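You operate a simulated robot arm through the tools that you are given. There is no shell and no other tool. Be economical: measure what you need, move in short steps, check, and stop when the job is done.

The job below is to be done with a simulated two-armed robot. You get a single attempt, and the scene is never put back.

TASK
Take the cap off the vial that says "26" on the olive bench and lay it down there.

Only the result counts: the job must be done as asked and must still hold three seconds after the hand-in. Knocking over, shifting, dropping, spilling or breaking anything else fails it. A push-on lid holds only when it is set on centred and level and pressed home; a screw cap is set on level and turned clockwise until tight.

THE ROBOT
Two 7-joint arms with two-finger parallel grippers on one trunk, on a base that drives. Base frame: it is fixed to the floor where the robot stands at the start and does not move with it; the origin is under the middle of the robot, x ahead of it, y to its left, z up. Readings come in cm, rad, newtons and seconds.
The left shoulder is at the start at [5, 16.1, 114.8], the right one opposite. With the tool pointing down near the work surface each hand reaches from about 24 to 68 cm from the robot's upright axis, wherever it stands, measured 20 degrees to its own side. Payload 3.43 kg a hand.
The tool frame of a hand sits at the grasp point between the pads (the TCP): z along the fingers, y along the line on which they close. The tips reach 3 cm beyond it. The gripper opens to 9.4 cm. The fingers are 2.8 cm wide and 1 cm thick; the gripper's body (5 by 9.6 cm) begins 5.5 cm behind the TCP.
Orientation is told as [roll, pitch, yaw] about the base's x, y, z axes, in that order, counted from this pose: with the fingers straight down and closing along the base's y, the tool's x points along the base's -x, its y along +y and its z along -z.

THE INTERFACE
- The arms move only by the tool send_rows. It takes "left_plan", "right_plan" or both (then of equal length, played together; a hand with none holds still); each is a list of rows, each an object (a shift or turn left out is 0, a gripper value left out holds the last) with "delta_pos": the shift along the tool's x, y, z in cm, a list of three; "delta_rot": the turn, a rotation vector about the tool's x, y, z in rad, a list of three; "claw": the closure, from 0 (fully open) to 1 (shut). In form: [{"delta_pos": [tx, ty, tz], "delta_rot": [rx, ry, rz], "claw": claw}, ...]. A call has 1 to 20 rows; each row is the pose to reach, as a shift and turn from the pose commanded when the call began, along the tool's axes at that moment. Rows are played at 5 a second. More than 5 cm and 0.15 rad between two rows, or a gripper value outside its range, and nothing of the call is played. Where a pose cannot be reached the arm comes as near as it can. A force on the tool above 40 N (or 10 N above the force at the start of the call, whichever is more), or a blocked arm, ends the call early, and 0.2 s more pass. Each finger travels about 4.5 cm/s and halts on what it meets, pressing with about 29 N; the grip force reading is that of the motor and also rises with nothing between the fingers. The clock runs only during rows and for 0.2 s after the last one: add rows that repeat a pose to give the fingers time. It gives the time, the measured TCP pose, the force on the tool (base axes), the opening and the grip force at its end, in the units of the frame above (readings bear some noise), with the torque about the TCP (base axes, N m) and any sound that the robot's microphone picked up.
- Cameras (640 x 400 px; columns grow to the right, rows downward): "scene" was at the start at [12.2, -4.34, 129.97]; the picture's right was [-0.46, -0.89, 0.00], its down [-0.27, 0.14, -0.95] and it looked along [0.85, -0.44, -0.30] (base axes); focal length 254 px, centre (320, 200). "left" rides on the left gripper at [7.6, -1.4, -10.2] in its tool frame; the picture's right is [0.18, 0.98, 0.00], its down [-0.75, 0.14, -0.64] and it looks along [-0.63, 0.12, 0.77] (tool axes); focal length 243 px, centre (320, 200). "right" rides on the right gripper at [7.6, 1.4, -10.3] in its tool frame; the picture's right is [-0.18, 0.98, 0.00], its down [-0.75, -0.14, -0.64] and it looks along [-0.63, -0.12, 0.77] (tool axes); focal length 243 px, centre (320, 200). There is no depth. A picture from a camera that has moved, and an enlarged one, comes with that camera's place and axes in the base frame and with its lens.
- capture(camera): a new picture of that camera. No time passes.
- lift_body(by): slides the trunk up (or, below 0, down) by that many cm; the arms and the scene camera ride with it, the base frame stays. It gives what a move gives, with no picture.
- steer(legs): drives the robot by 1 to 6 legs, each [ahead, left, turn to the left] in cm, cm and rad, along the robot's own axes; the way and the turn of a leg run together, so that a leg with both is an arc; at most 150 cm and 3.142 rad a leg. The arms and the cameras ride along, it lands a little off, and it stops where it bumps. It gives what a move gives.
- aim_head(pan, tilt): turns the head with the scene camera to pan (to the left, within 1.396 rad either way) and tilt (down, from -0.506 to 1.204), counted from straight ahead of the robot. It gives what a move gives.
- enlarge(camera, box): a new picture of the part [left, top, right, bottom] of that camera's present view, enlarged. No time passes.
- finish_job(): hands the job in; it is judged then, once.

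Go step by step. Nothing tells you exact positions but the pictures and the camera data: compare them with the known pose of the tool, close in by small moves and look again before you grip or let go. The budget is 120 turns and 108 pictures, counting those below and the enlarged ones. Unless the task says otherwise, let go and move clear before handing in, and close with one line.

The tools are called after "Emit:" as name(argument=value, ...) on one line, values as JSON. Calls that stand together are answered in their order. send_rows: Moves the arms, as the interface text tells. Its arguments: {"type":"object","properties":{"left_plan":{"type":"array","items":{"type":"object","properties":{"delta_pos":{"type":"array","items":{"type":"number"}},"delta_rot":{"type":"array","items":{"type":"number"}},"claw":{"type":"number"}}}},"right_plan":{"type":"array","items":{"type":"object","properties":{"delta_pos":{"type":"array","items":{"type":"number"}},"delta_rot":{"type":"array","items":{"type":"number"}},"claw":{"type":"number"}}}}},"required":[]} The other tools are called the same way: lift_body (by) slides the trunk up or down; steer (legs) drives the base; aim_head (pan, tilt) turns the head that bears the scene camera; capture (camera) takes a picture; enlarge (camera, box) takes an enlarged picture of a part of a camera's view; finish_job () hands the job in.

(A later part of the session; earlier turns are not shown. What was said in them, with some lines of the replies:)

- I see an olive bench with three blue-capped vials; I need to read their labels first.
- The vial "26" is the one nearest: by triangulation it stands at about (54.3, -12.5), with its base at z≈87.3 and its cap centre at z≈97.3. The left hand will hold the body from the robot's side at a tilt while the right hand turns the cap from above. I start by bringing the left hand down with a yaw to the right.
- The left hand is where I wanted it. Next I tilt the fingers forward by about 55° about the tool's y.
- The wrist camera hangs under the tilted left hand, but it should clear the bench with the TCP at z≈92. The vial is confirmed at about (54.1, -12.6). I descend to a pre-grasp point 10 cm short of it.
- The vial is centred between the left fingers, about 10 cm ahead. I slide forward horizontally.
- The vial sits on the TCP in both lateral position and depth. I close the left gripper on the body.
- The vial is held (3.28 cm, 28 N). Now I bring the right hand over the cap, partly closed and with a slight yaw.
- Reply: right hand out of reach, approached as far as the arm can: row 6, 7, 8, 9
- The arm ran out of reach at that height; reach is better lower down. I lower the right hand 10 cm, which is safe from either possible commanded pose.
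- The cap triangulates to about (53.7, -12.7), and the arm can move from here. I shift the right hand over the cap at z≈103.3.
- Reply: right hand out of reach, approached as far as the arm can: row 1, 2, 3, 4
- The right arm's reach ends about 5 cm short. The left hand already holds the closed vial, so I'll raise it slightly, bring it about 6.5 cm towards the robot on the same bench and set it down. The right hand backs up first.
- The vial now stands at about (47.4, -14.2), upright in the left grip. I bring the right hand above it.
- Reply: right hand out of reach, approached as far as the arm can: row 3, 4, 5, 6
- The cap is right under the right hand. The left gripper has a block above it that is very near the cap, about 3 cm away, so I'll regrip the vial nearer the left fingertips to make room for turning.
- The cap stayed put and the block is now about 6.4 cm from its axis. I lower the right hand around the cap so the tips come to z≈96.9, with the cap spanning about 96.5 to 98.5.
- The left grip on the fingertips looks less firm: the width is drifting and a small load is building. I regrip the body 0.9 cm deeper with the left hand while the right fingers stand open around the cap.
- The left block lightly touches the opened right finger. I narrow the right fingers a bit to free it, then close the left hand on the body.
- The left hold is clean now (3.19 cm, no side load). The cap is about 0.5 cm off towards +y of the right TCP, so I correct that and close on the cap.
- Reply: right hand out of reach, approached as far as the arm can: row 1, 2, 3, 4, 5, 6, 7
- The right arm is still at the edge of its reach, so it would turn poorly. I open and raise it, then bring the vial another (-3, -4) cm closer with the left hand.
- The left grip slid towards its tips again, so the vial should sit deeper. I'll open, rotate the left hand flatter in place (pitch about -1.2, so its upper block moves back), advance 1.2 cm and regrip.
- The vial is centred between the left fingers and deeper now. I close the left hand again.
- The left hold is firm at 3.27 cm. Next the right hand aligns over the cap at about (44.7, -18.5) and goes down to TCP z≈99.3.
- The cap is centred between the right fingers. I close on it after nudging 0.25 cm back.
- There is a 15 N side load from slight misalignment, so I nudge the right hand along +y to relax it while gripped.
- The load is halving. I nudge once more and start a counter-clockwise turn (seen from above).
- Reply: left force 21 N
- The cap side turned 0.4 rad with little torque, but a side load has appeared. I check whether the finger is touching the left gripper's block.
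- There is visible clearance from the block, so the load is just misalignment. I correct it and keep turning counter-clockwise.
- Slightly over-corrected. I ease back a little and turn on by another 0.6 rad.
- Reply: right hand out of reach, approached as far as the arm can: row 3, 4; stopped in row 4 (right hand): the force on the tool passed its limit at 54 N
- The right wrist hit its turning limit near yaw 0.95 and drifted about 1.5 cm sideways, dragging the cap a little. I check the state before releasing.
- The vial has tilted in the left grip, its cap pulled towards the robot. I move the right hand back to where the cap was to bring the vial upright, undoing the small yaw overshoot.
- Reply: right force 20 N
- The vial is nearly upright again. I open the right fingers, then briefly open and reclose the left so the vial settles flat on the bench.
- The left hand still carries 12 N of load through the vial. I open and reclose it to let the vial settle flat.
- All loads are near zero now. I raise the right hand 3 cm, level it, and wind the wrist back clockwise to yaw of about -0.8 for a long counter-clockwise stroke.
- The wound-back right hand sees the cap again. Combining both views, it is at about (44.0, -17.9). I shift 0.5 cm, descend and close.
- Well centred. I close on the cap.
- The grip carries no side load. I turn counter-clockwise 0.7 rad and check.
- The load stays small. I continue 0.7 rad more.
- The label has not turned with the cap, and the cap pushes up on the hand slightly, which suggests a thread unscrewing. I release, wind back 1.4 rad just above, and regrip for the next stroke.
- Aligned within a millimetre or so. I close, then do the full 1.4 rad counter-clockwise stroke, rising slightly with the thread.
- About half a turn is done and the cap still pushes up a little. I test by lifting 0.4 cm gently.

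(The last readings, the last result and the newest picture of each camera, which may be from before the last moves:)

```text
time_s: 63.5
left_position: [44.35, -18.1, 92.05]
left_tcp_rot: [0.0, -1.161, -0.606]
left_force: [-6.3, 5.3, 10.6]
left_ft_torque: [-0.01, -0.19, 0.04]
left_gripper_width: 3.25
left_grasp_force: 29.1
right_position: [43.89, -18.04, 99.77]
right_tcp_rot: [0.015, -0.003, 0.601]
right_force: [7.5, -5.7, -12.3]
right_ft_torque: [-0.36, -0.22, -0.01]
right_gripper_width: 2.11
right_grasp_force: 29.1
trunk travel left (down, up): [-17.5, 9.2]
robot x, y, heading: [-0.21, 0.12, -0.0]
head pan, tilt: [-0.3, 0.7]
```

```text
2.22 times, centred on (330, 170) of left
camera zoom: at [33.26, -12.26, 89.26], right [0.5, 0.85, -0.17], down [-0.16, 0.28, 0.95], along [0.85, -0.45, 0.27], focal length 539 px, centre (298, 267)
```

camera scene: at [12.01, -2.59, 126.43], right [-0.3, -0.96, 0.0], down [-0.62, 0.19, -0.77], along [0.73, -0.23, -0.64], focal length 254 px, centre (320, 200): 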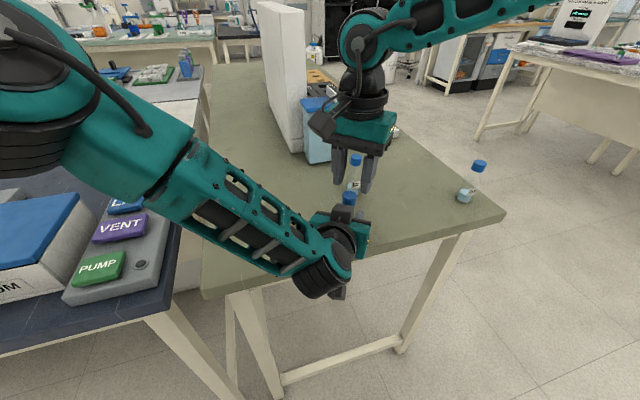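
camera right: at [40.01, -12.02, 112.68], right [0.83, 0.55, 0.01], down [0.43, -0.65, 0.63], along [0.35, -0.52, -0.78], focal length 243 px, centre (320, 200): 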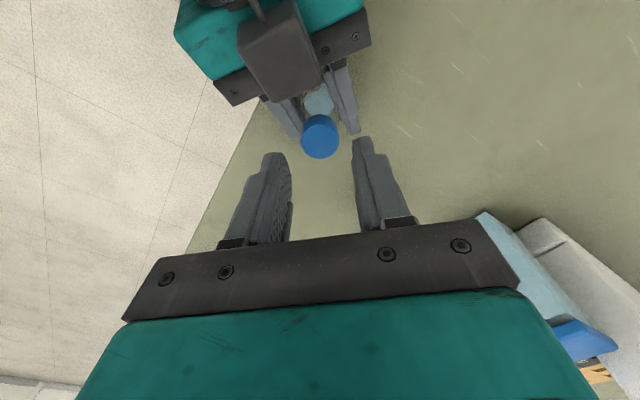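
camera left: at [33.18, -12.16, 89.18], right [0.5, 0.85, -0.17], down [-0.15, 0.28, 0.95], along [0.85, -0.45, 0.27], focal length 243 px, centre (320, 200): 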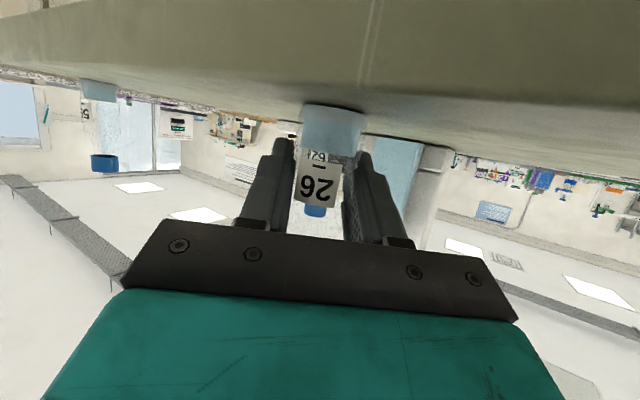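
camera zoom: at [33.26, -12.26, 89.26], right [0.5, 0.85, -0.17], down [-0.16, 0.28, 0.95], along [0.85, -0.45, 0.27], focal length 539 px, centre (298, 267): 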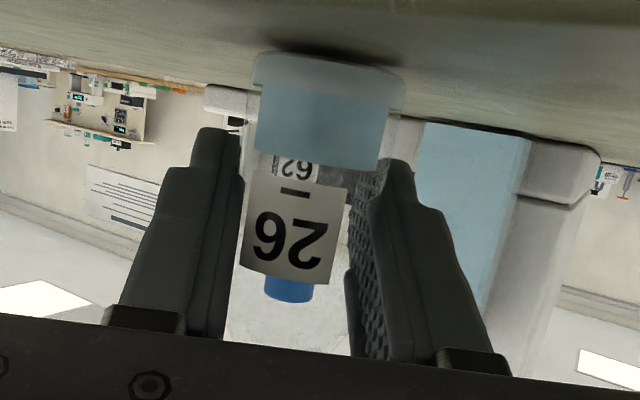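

Still held by the thread, so more strokes are needed. I relax, wind back and regrip in one go.

Emit:
send_rows(right_plan=[{"delta_pos": [0, 0, 0.3]}, {"delta_pos": [0, 0, 0.3], "claw": 0.7}, {"delta_pos": [0, 0, 0.3], "claw": 0.58}, {"delta_pos": [0, 0, 0.3], "claw": 0.58}, {"delta_pos": [0, 0, -1.2], "delta_rot": [0, 0, 0.1]}, {"delta_pos": [0, 0, -2.5], "delta_rot": [0, 0, 0.24]}, {"delta_pos": [0, 0, -2.5], "delta_rot": [0, 0, 0.38]}, {"delta_pos": [0, 0, -2.5], "delta_rot": [0, 0, 0.52]}, {"delta_pos": [0, 0, -2.5], "delta_rot": [0, 0, 0.66]}, {"delta_pos": [0, 0, -2.5], "delta_rot": [0, 0, 0.8]}, {"delta_pos": [0, 0, -2.5], "delta_rot": [0, 0, 0.94]}, {"delta_pos": [0, 0, -2.5], "delta_rot": [0, 0, 1.08]}, {"delta_pos": [0, 0, -2.5], "delta_rot": [0, 0, 1.22]}, {"delta_pos": [0, 0, -2.5], "delta_rot": [0, 0, 1.36]}, {"delta_pos": [0, 0, -2.5], "delta_rot": [0, 0, 1.4]}, {"delta_pos": [0, 0, -1.2], "delta_rot": [0, 0, 1.4]}, {"delta_pos": [0, 0, 0.2], "delta_rot": [0, 0, 1.4]}, {"delta_pos": [0, 0, 0.2], "delta_rot": [0, 0, 1.4]}])

Emit:
enlarge(camera="right", box=[220, 80, 440, 250])

Emit:
enlarge(camera="scene", box=[300, 130, 400, 230])

```text
time_s: 67.2
left_position: [44.29, -18.15, 91.96]
left_tcp_rot: [0.002, -1.155, -0.607]
left_force: [0.1, 0.2, -0.2]
left_ft_torque: [-0.01, -0.03, -0.01]
left_gripper_width: 3.27
left_grasp_force: 28.3
right_position: [43.86, -17.98, 99.5]
right_tcp_rot: [0.007, 0.012, -0.798]
right_force: [-0.6, 0.2, 0.2]
right_ft_torque: [0.0, 0.04, 0.01]
right_gripper_width: 3.96
right_grasp_force: 0.1
trunk travel left (down, up): [-17.5, 9.2]
robot x, y, heading: [-0.06, 0.47, 0.005]
head pan, tilt: [-0.3, 0.7]
```

```text
2.35 times, centred on (330, 165) of right
camera zoom: at [39.65, -11.65, 109.82], right [0.83, 0.55, 0.01], down [0.43, -0.65, 0.63], along [0.35, -0.52, -0.78], focal length 571 px, centre (296, 282)
```

zoom: 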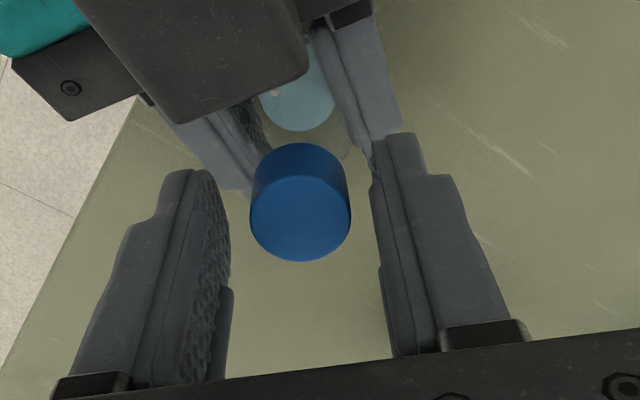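

```text
4.00 times, centred on (350, 180) of scene
camera zoom: at [12.02, -2.59, 126.43], right [-0.3, -0.96, 0.0], down [-0.62, 0.19, -0.76], along [0.73, -0.23, -0.64], focal length 1014 px, centre (200, 280)
```

zoom: 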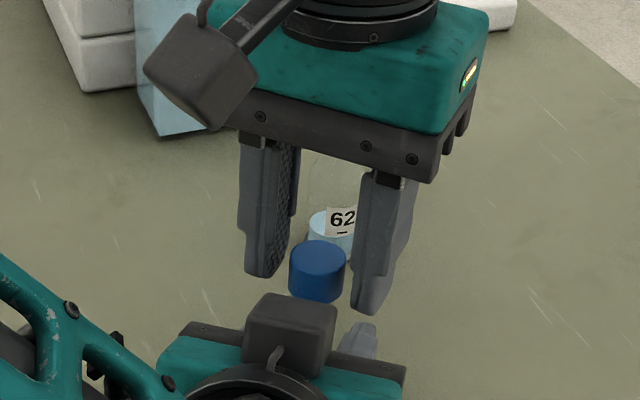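

The cap is creeping up about 0.5 mm per stroke, so it is a fine thread. I repeat the stroke and then wind back.

Emit:
send_rows(right_plan=[{"claw": 0.66}, {"claw": 0.72}, {"claw": 0.9}, {"claw": 0.9}, {"delta_rot": [0, 0, -0.1]}, {"delta_rot": [0, 0, -0.2]}, {"delta_pos": [0, 0, -0.02], "delta_rot": [0, 0, -0.3]}, {"delta_pos": [0, 0, -0.02], "delta_rot": [0, 0, -0.4]}, {"delta_pos": [0, 0, -0.03], "delta_rot": [0, 0, -0.5]}, {"delta_pos": [0, 0, -0.03], "delta_rot": [0, 0, -0.6]}, {"delta_pos": [0, 0, -0.04], "delta_rot": [0, 0, -0.7]}, {"delta_pos": [0, 0, -0.04], "delta_rot": [0, 0, -0.8]}, {"delta_pos": [0, 0, -0.05], "delta_rot": [0, 0, -0.9]}, {"delta_pos": [0, 0, -0.05], "delta_rot": [0, 0, -1.0]}, {"delta_pos": [0, 0, -0.06], "delta_rot": [0, 0, -1.1]}, {"delta_pos": [0, 0, -0.06], "delta_rot": [0, 0, -1.2]}, {"delta_pos": [0, 0, -0.07], "delta_rot": [0, 0, -1.3]}, {"delta_pos": [0, 0, -0.07], "delta_rot": [0, 0, -1.4]}])

```text
time_s: 71.0
left_position: [44.38, -18.17, 92.04]
left_tcp_rot: [0.001, -1.155, -0.606]
left_force: [0.0, 0.4, 1.0]
left_ft_torque: [0.03, -0.05, 0.0]
left_gripper_width: 3.26
left_grasp_force: 28.5
right_position: [44.06, -17.87, 99.7]
right_tcp_rot: [0.015, -0.005, 0.604]
right_force: [0.4, -0.4, -1.0]
right_ft_torque: [0.0, -0.03, 0.01]
right_gripper_width: 2.01
right_grasp_force: 29.2
trunk travel left (down, up): [-17.5, 9.2]
robot x, y, heading: [-0.11, 0.03, -0.0]
head pan, tilt: [-0.3, 0.7]
```

The load has vanished completely (no force, no torque), so the cap may be free. I lift gently to test.

Emit:
send_rows(right_plan=[{"delta_pos": [0, 0, -0.2]}, {"delta_pos": [0, 0, -0.4]}, {"delta_pos": [0, 0, -0.6]}, {"delta_pos": [0, 0, -0.8]}])

Emit:
enlarge(camera="right", box=[220, 80, 440, 250])

Emit:
enlarge(camera="left", box=[220, 80, 440, 260])

```text
time_s: 72.0
left_position: [44.36, -18.02, 92.02]
left_tcp_rot: [0.003, -1.154, -0.604]
left_force: [0.3, 0.9, 0.0]
left_ft_torque: [-0.04, -0.01, 0.02]
left_gripper_width: 3.25
left_grasp_force: 29.2
right_position: [44.11, -17.86, 100.7]
right_tcp_rot: [0.013, -0.007, 0.604]
right_force: [-0.3, 0.0, -0.2]
right_ft_torque: [0.0, 0.03, -0.05]
right_gripper_width: 2.02
right_grasp_force: 29.1
trunk travel left (down, up): [-17.5, 9.2]
robot x, y, heading: [0.01, -0.12, -0.004]
head pan, tilt: [-0.3, 0.7]
```

```text
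2.35 times, centred on (330, 165) of right
camera zoom: at [37.02, -21.19, 110.74], right [-0.41, 0.91, 0.01], down [0.7, 0.3, 0.64], along [0.58, 0.27, -0.76], focal length 571 px, centre (296, 282)
```

zoom: 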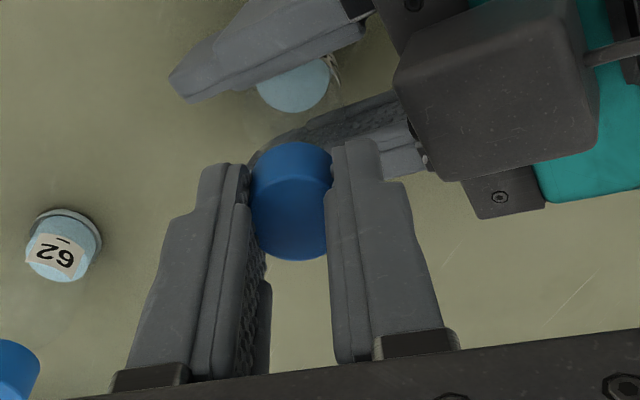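

```text
2.22 times, centred on (330, 170) of left
camera zoom: at [33.21, -12.2, 89.17], right [0.5, 0.85, -0.17], down [-0.15, 0.28, 0.95], along [0.85, -0.45, 0.27], focal length 539 px, centre (298, 267)
```

zoom: 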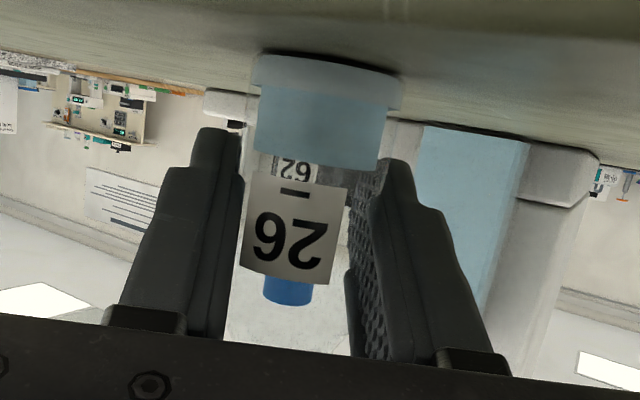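

The cap came away while the vial stayed in the left hand. I raise it and carry it to free bench space at about (47, -29).

Emit:
send_rows(right_plan=[{"delta_pos": [0, 0, -2]}, {"delta_pos": [0, 0, -4]}, {"delta_pos": [0.9, -2.7, -4]}, {"delta_pos": [1.8, -5.4, -4]}, {"delta_pos": [2.7, -8.1, -4]}, {"delta_pos": [3.74, -10.77, -4]}, {"delta_pos": [3.74, -10.77, -4]}])

Emit:
capture(camera="scene")

Emit:
capture(camera="right")

```text
time_s: 73.7
left_position: [44.28, -18.04, 91.97]
left_tcp_rot: [0.001, -1.154, -0.605]
left_force: [0.2, -0.1, -1.0]
left_ft_torque: [0.01, -0.01, -0.01]
left_gripper_width: 3.26
left_grasp_force: 28.8
right_position: [45.97, -27.76, 104.32]
right_tcp_rot: [0.012, -0.003, 0.598]
right_force: [-0.7, 0.1, 0.5]
right_ft_torque: [0.0, 0.01, 0.02]
right_gripper_width: 2.0
right_grasp_force: 28.4
right hand out of reach, approached as far as the arm can: row 6, 7
trunk travel left (down, up): [-17.5, 9.2]
robot x, y, heading: [0.19, -0.16, -0.001]
head pan, tilt: [-0.3, 0.7]
```

```text
37 pictures are left
camera scene: at [12.02, -2.6, 126.43], right [-0.3, -0.96, 0.0], down [-0.62, 0.19, -0.76], along [0.73, -0.23, -0.64], focal length 254 px, centre (320, 200)
```

scene: 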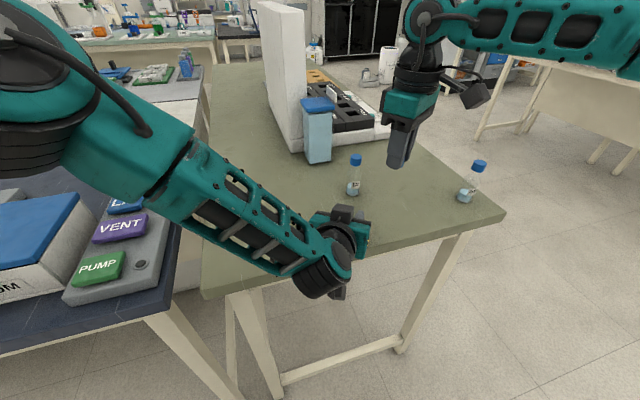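

```text
36 pictures are left
camera right: at [38.97, -31.1, 114.43], right [-0.4, 0.92, 0.01], down [0.7, 0.3, 0.64], along [0.59, 0.27, -0.76], focal length 243 px, centre (320, 200)
```

right: 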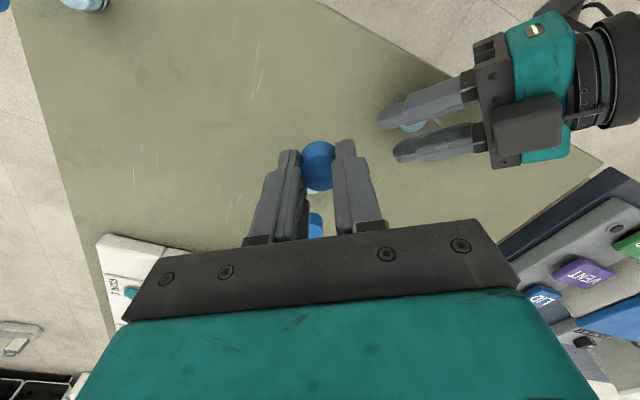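

The cap is in the right grip and the target area is clear, with vial 62 about 11 cm away. I shift slightly away from it and lower.

Emit:
send_rows(right_plan=[{"delta_pos": [2.07, -1.25, 0]}, {"delta_pos": [2.07, -1.25, 3]}, {"delta_pos": [2.07, -1.25, 6]}, {"delta_pos": [2.07, -1.25, 9]}, {"delta_pos": [2.07, -1.25, 11]}, {"delta_pos": [2.07, -1.25, 12.5]}, {"delta_pos": [2.07, -1.25, 12.5]}])

Emit:
capture(camera="right")

Emit:
enlarge(camera="scene", box=[330, 130, 470, 250])

```text
time_s: 75.2
left_position: [44.26, -18.03, 92.0]
left_tcp_rot: [0.001, -1.156, -0.606]
left_force: [0.2, 1.3, -0.5]
left_ft_torque: [-0.03, 0.0, 0.04]
left_gripper_width: 3.24
left_grasp_force: 29.0
right_position: [44.47, -29.27, 91.94]
right_tcp_rot: [0.012, -0.006, 0.6]
right_force: [-0.6, 0.0, -1.1]
right_ft_torque: [0.0, -0.02, -0.02]
right_gripper_width: 2.04
right_grasp_force: 29.0
right hand out of reach, approached as far as the arm can: row 1, 2, 3, 4, 5, 6, 7
trunk travel left (down, up): [-17.5, 9.2]
robot x, y, heading: [0.01, -0.37, -0.003]
head pan, tilt: [-0.3, 0.7]
```

```text
35 pictures are left
camera right: at [37.48, -32.51, 101.99], right [-0.4, 0.92, 0.01], down [0.7, 0.3, 0.65], along [0.59, 0.27, -0.76], focal length 243 px, centre (320, 200)
```

right: 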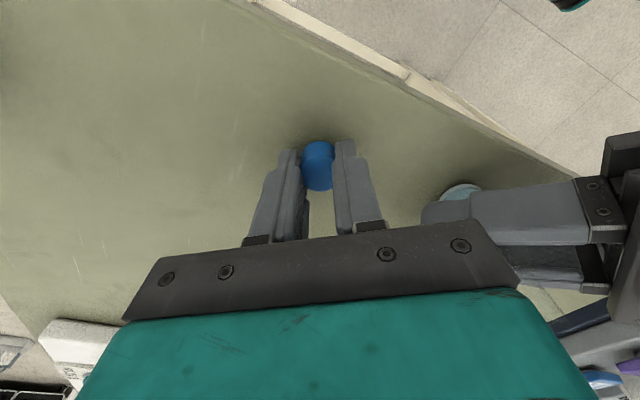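

```text
3.33 times, centred on (400, 190) of scene
camera zoom: at [12.02, -2.59, 126.43], right [-0.3, -0.96, 0.0], down [-0.62, 0.19, -0.76], along [0.73, -0.23, -0.64], focal length 845 px, centre (53, 233)
```

zoom: 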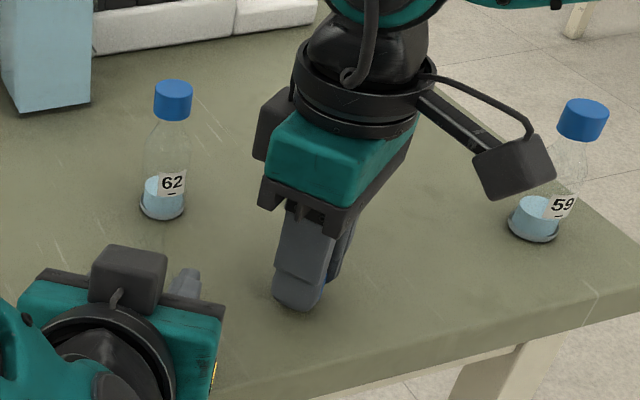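

Clear all round. I lower slowly until contact.

Emit:
send_rows(right_plan=[{"delta_pos": [0, 0, 0.4]}, {"delta_pos": [0, 0, 0.8]}, {"delta_pos": [0, 0, 1.0]}, {"delta_pos": [0, 0, 1.2]}, {"delta_pos": [0, 0, 1.3]}])

Emit:
enlarge(camera="right", box=[220, 80, 440, 250])

```text
time_s: 76.6
left_position: [44.09, -18.06, 92.0]
left_tcp_rot: [0.001, -1.157, -0.607]
left_force: [-0.4, 0.3, -0.9]
left_ft_torque: [0.02, 0.02, -0.01]
left_gripper_width: 3.22
left_grasp_force: 28.4
right_position: [44.4, -29.31, 90.96]
right_tcp_rot: [0.005, -0.015, 0.601]
right_force: [-7.9, 0.7, 17.3]
right_ft_torque: [-0.25, 0.28, -0.13]
right_gripper_width: 2.04
right_grasp_force: 28.8
trunk travel left (down, up): [-17.5, 9.2]
robot x, y, heading: [-0.24, 0.26, 0.003]
head pan, tilt: [-0.3, 0.7]
stopped in row 5 (right hand): the force on the tool passed its limit at 41 N (the readings are from after the stop); the commanded pose is now the measured one
```

```text
2.35 times, centred on (330, 165) of right
camera zoom: at [37.33, -32.45, 101.04], right [-0.4, 0.92, 0.01], down [0.7, 0.3, 0.65], along [0.59, 0.27, -0.76], focal length 571 px, centre (296, 282)
```

zoom: 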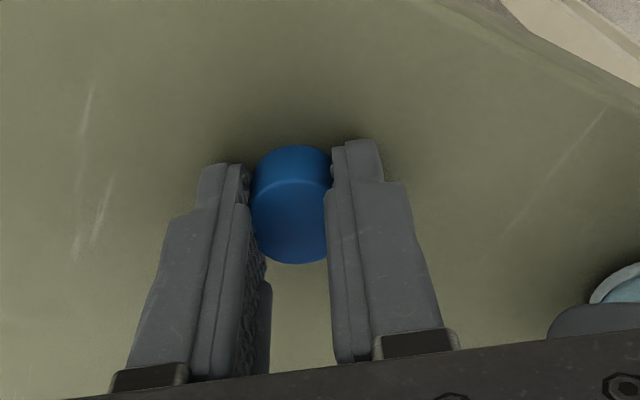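

The cap has touched the bench. I ease off a hair, open, and rise straight up.

Emit:
send_rows(right_plan=[{"delta_pos": [0, 0, -0.1]}, {"delta_pos": [0, 0, -0.1], "claw": 0.7}, {"delta_pos": [0, 0, -0.1], "claw": 0.6}, {"delta_pos": [0, 0, -0.1], "claw": 0.5}, {"delta_pos": [0, 0, -0.1], "claw": 0.5}, {"delta_pos": [0, 0, -1.5], "claw": 0.5}, {"delta_pos": [0, 0, -4], "claw": 0.5}, {"delta_pos": [0, 0, -8], "claw": 0.5}, {"delta_pos": [0, 0, -12], "claw": 0.5}])

Emit:
capture(camera="right")

Emit:
enlarge(camera="scene", box=[310, 150, 470, 280])

```text
time_s: 78.6
left_position: [44.24, -18.14, 92.02]
left_tcp_rot: [0.0, -1.156, -0.604]
left_force: [0.1, -0.1, 1.0]
left_ft_torque: [0.05, 0.01, 0.01]
left_gripper_width: 3.27
left_grasp_force: 29.0
right_position: [44.53, -29.11, 102.62]
right_tcp_rot: [0.005, -0.011, 0.599]
right_force: [0.3, 1.1, 0.3]
right_ft_torque: [-0.01, 0.01, -0.02]
right_gripper_width: 4.67
right_grasp_force: 0.0
trunk travel left (down, up): [-17.5, 9.2]
robot x, y, heading: [0.0, 0.02, 0.0]
head pan, tilt: [-0.3, 0.7]
```

```text
32 pictures are left
camera right: at [37.39, -32.46, 112.69], right [-0.4, 0.92, 0.01], down [0.7, 0.3, 0.65], along [0.59, 0.27, -0.76], focal length 243 px, centre (320, 200)
```

right: 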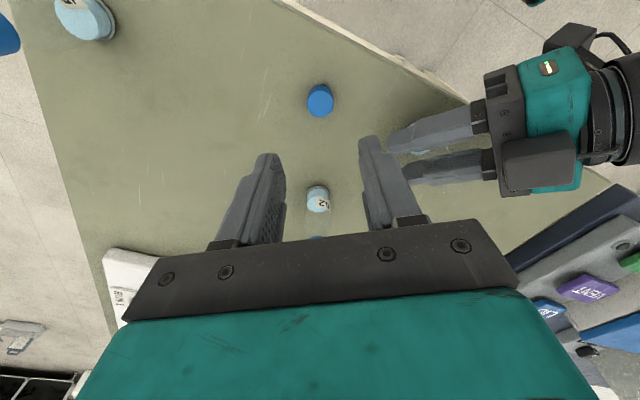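

```text
3.08 times, centred on (390, 215) of scene
camera zoom: at [12.0, -2.58, 126.43], right [-0.3, -0.96, 0.0], down [-0.62, 0.19, -0.77], along [0.73, -0.23, -0.64], focal length 780 px, centre (105, 154)
```

zoom: 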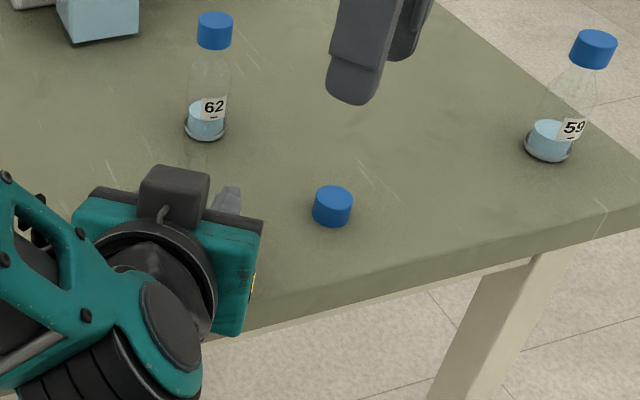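

The cap lies on the bench, clear and upright. Now the left hand lets go of the open vial gently and stays still, so I can check it stands.

Emit:
send_rows(left_plan=[{"claw": 0.66}, {"claw": 0.62}, {"claw": 0.58}, {"claw": 0.5}, {"claw": 0.4}, {"claw": 0.4}])

Emit:
capture(camera="left")

Emit:
capture(camera="right")

```text
time_s: 80.0
left_position: [44.41, -18.14, 91.93]
left_tcp_rot: [0.002, -1.155, -0.605]
left_force: [0.2, -0.4, 0.2]
left_ft_torque: [-0.02, 0.02, 0.01]
left_gripper_width: 5.64
left_grasp_force: 0.1
right_position: [44.59, -29.15, 102.6]
right_tcp_rot: [0.006, -0.012, 0.598]
right_force: [-0.5, -0.3, 1.4]
right_ft_torque: [-0.03, -0.02, -0.01]
right_gripper_width: 4.71
right_grasp_force: 0.0
trunk travel left (down, up): [-17.5, 9.2]
robot x, y, heading: [0.27, 0.12, -0.002]
head pan, tilt: [-0.3, 0.7]
```

```text
30 pictures are left
camera left: at [33.2, -12.21, 89.17], right [0.5, 0.85, -0.17], down [-0.15, 0.28, 0.95], along [0.85, -0.45, 0.27], focal length 243 px, centre (320, 200)
```

left: 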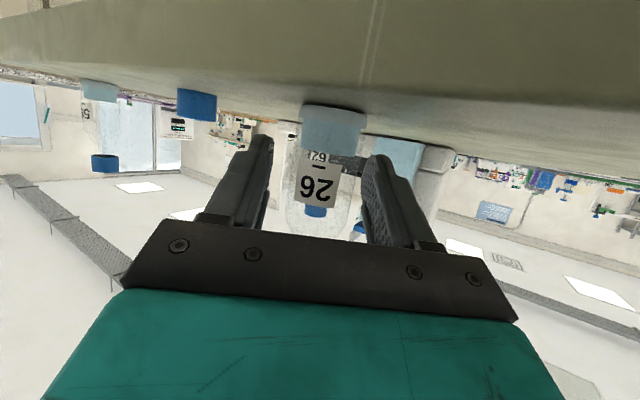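

```text
29 pictures are left
camera right: at [37.42, -32.46, 112.65], right [-0.4, 0.92, 0.01], down [0.7, 0.3, 0.65], along [0.59, 0.27, -0.76], focal length 243 px, centre (320, 200)
```

right: 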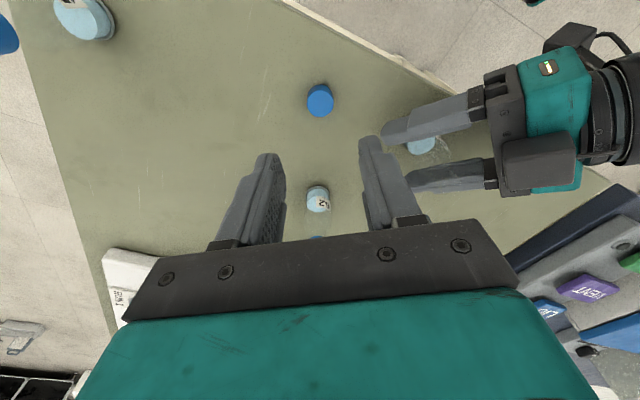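

The vial stands on its own, uncapped, between the open left fingers. I open a bit more and withdraw the left hand straight back.

Emit:
send_rows(left_plan=[{"claw": 0.2}, {"claw": 0.2}, {"delta_pos": [0.6, 0, -1.37]}, {"delta_pos": [1.2, 0, -2.75]}, {"delta_pos": [1.8, 0, -4.1]}, {"delta_pos": [2.4, 0, -5.5]}, {"delta_pos": [3.0, 0, -6.86]}, {"delta_pos": [3.0, 0, -6.86]}])

Emit:
capture(camera="scene")

Emit:
capture(camera="right")

```text
time_s: 81.8
left_position: [38.36, -13.81, 92.04]
left_tcp_rot: [0.001, -1.157, -0.605]
left_force: [0.5, 0.7, 0.0]
left_ft_torque: [0.03, -0.02, -0.01]
left_gripper_width: 7.53
left_grasp_force: 0.0
right_position: [44.54, -29.2, 102.55]
right_tcp_rot: [0.006, -0.014, 0.597]
right_force: [-0.2, -0.4, 0.0]
right_ft_torque: [-0.01, 0.04, -0.02]
right_gripper_width: 4.69
right_grasp_force: 0.1
trunk travel left (down, up): [-17.5, 9.2]
robot x, y, heading: [-0.03, -0.13, -0.001]
head pan, tilt: [-0.3, 0.7]
```

```text
28 pictures are left
camera scene: at [12.02, -2.6, 126.43], right [-0.3, -0.96, 0.0], down [-0.62, 0.19, -0.76], along [0.73, -0.23, -0.64], focal length 254 px, centre (320, 200)
```

scene: 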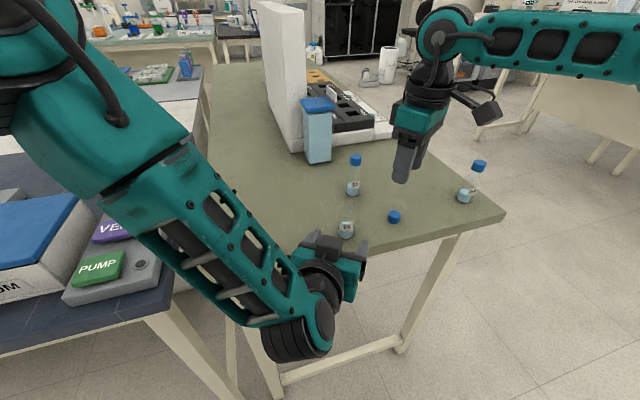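

```text
27 pictures are left
camera right: at [37.42, -32.46, 112.65], right [-0.4, 0.92, 0.01], down [0.7, 0.3, 0.65], along [0.59, 0.27, -0.76], focal length 243 px, centre (320, 200)
```

right: 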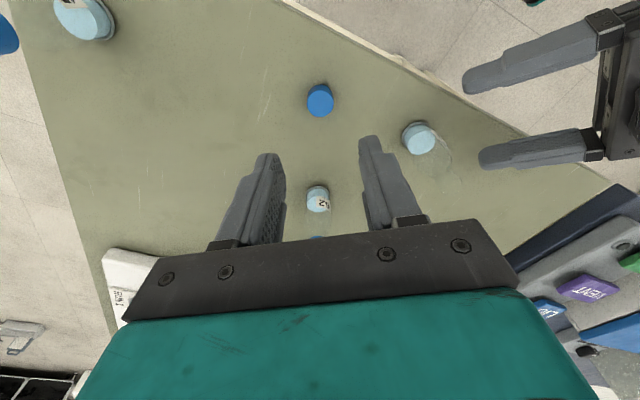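

The vial stands upright and open, with its cap beside it, and the other vials are untouched. I lift the left hand clear and take a last look.

Emit:
send_rows(left_plan=[{"delta_pos": [-1.5, 0, -1.6]}, {"delta_pos": [-4, 0, -3]}, {"delta_pos": [-7, 0, -4.5]}, {"delta_pos": [-9, 0, -5.5]}, {"delta_pos": [-9, 0, -5.5]}])

Emit:
enlarge(camera="scene", box=[290, 130, 510, 280])

```text
time_s: 83.0
left_position: [37.01, -12.86, 102.72]
left_tcp_rot: [0.001, -1.155, -0.608]
left_force: [0.0, 0.1, 1.0]
left_ft_torque: [0.02, 0.03, 0.01]
left_gripper_width: 7.54
left_grasp_force: 0.0
right_position: [44.51, -29.11, 102.61]
right_tcp_rot: [0.004, -0.014, 0.598]
right_force: [0.0, 0.1, -0.2]
right_ft_torque: [0.0, -0.04, 0.02]
right_gripper_width: 4.67
right_grasp_force: 0.0
trunk travel left (down, up): [-17.5, 9.2]
robot x, y, heading: [-0.18, 0.17, 0.001]
head pan, tilt: [-0.3, 0.7]
```

```text
2.67 times, centred on (400, 205) of scene
camera zoom: at [12.02, -2.6, 126.43], right [-0.3, -0.96, 0.0], down [-0.62, 0.19, -0.76], along [0.73, -0.23, -0.64], focal length 676 px, centre (107, 187)
```

zoom: 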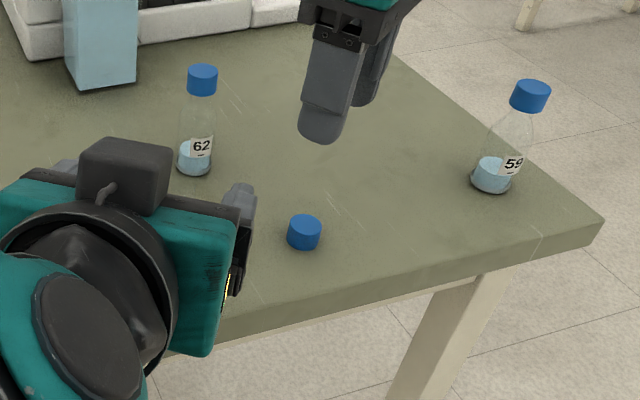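

The cap is on the bench, and both hands are empty and clear of everything. I hand the job in.

Emit:
finish_job()

```text
The job is handed in.
```

The cap is off vial "26" and lies on the olive bench. The open vial was standing upright when I let go, but I moved it about 11 cm towards the robot (still on the olive bench) because the right arm couldn't reach it. While I was unscrewing, the still-capped vial tilted about 12° and I set it upright again; I saw no spill and nothing else moved.
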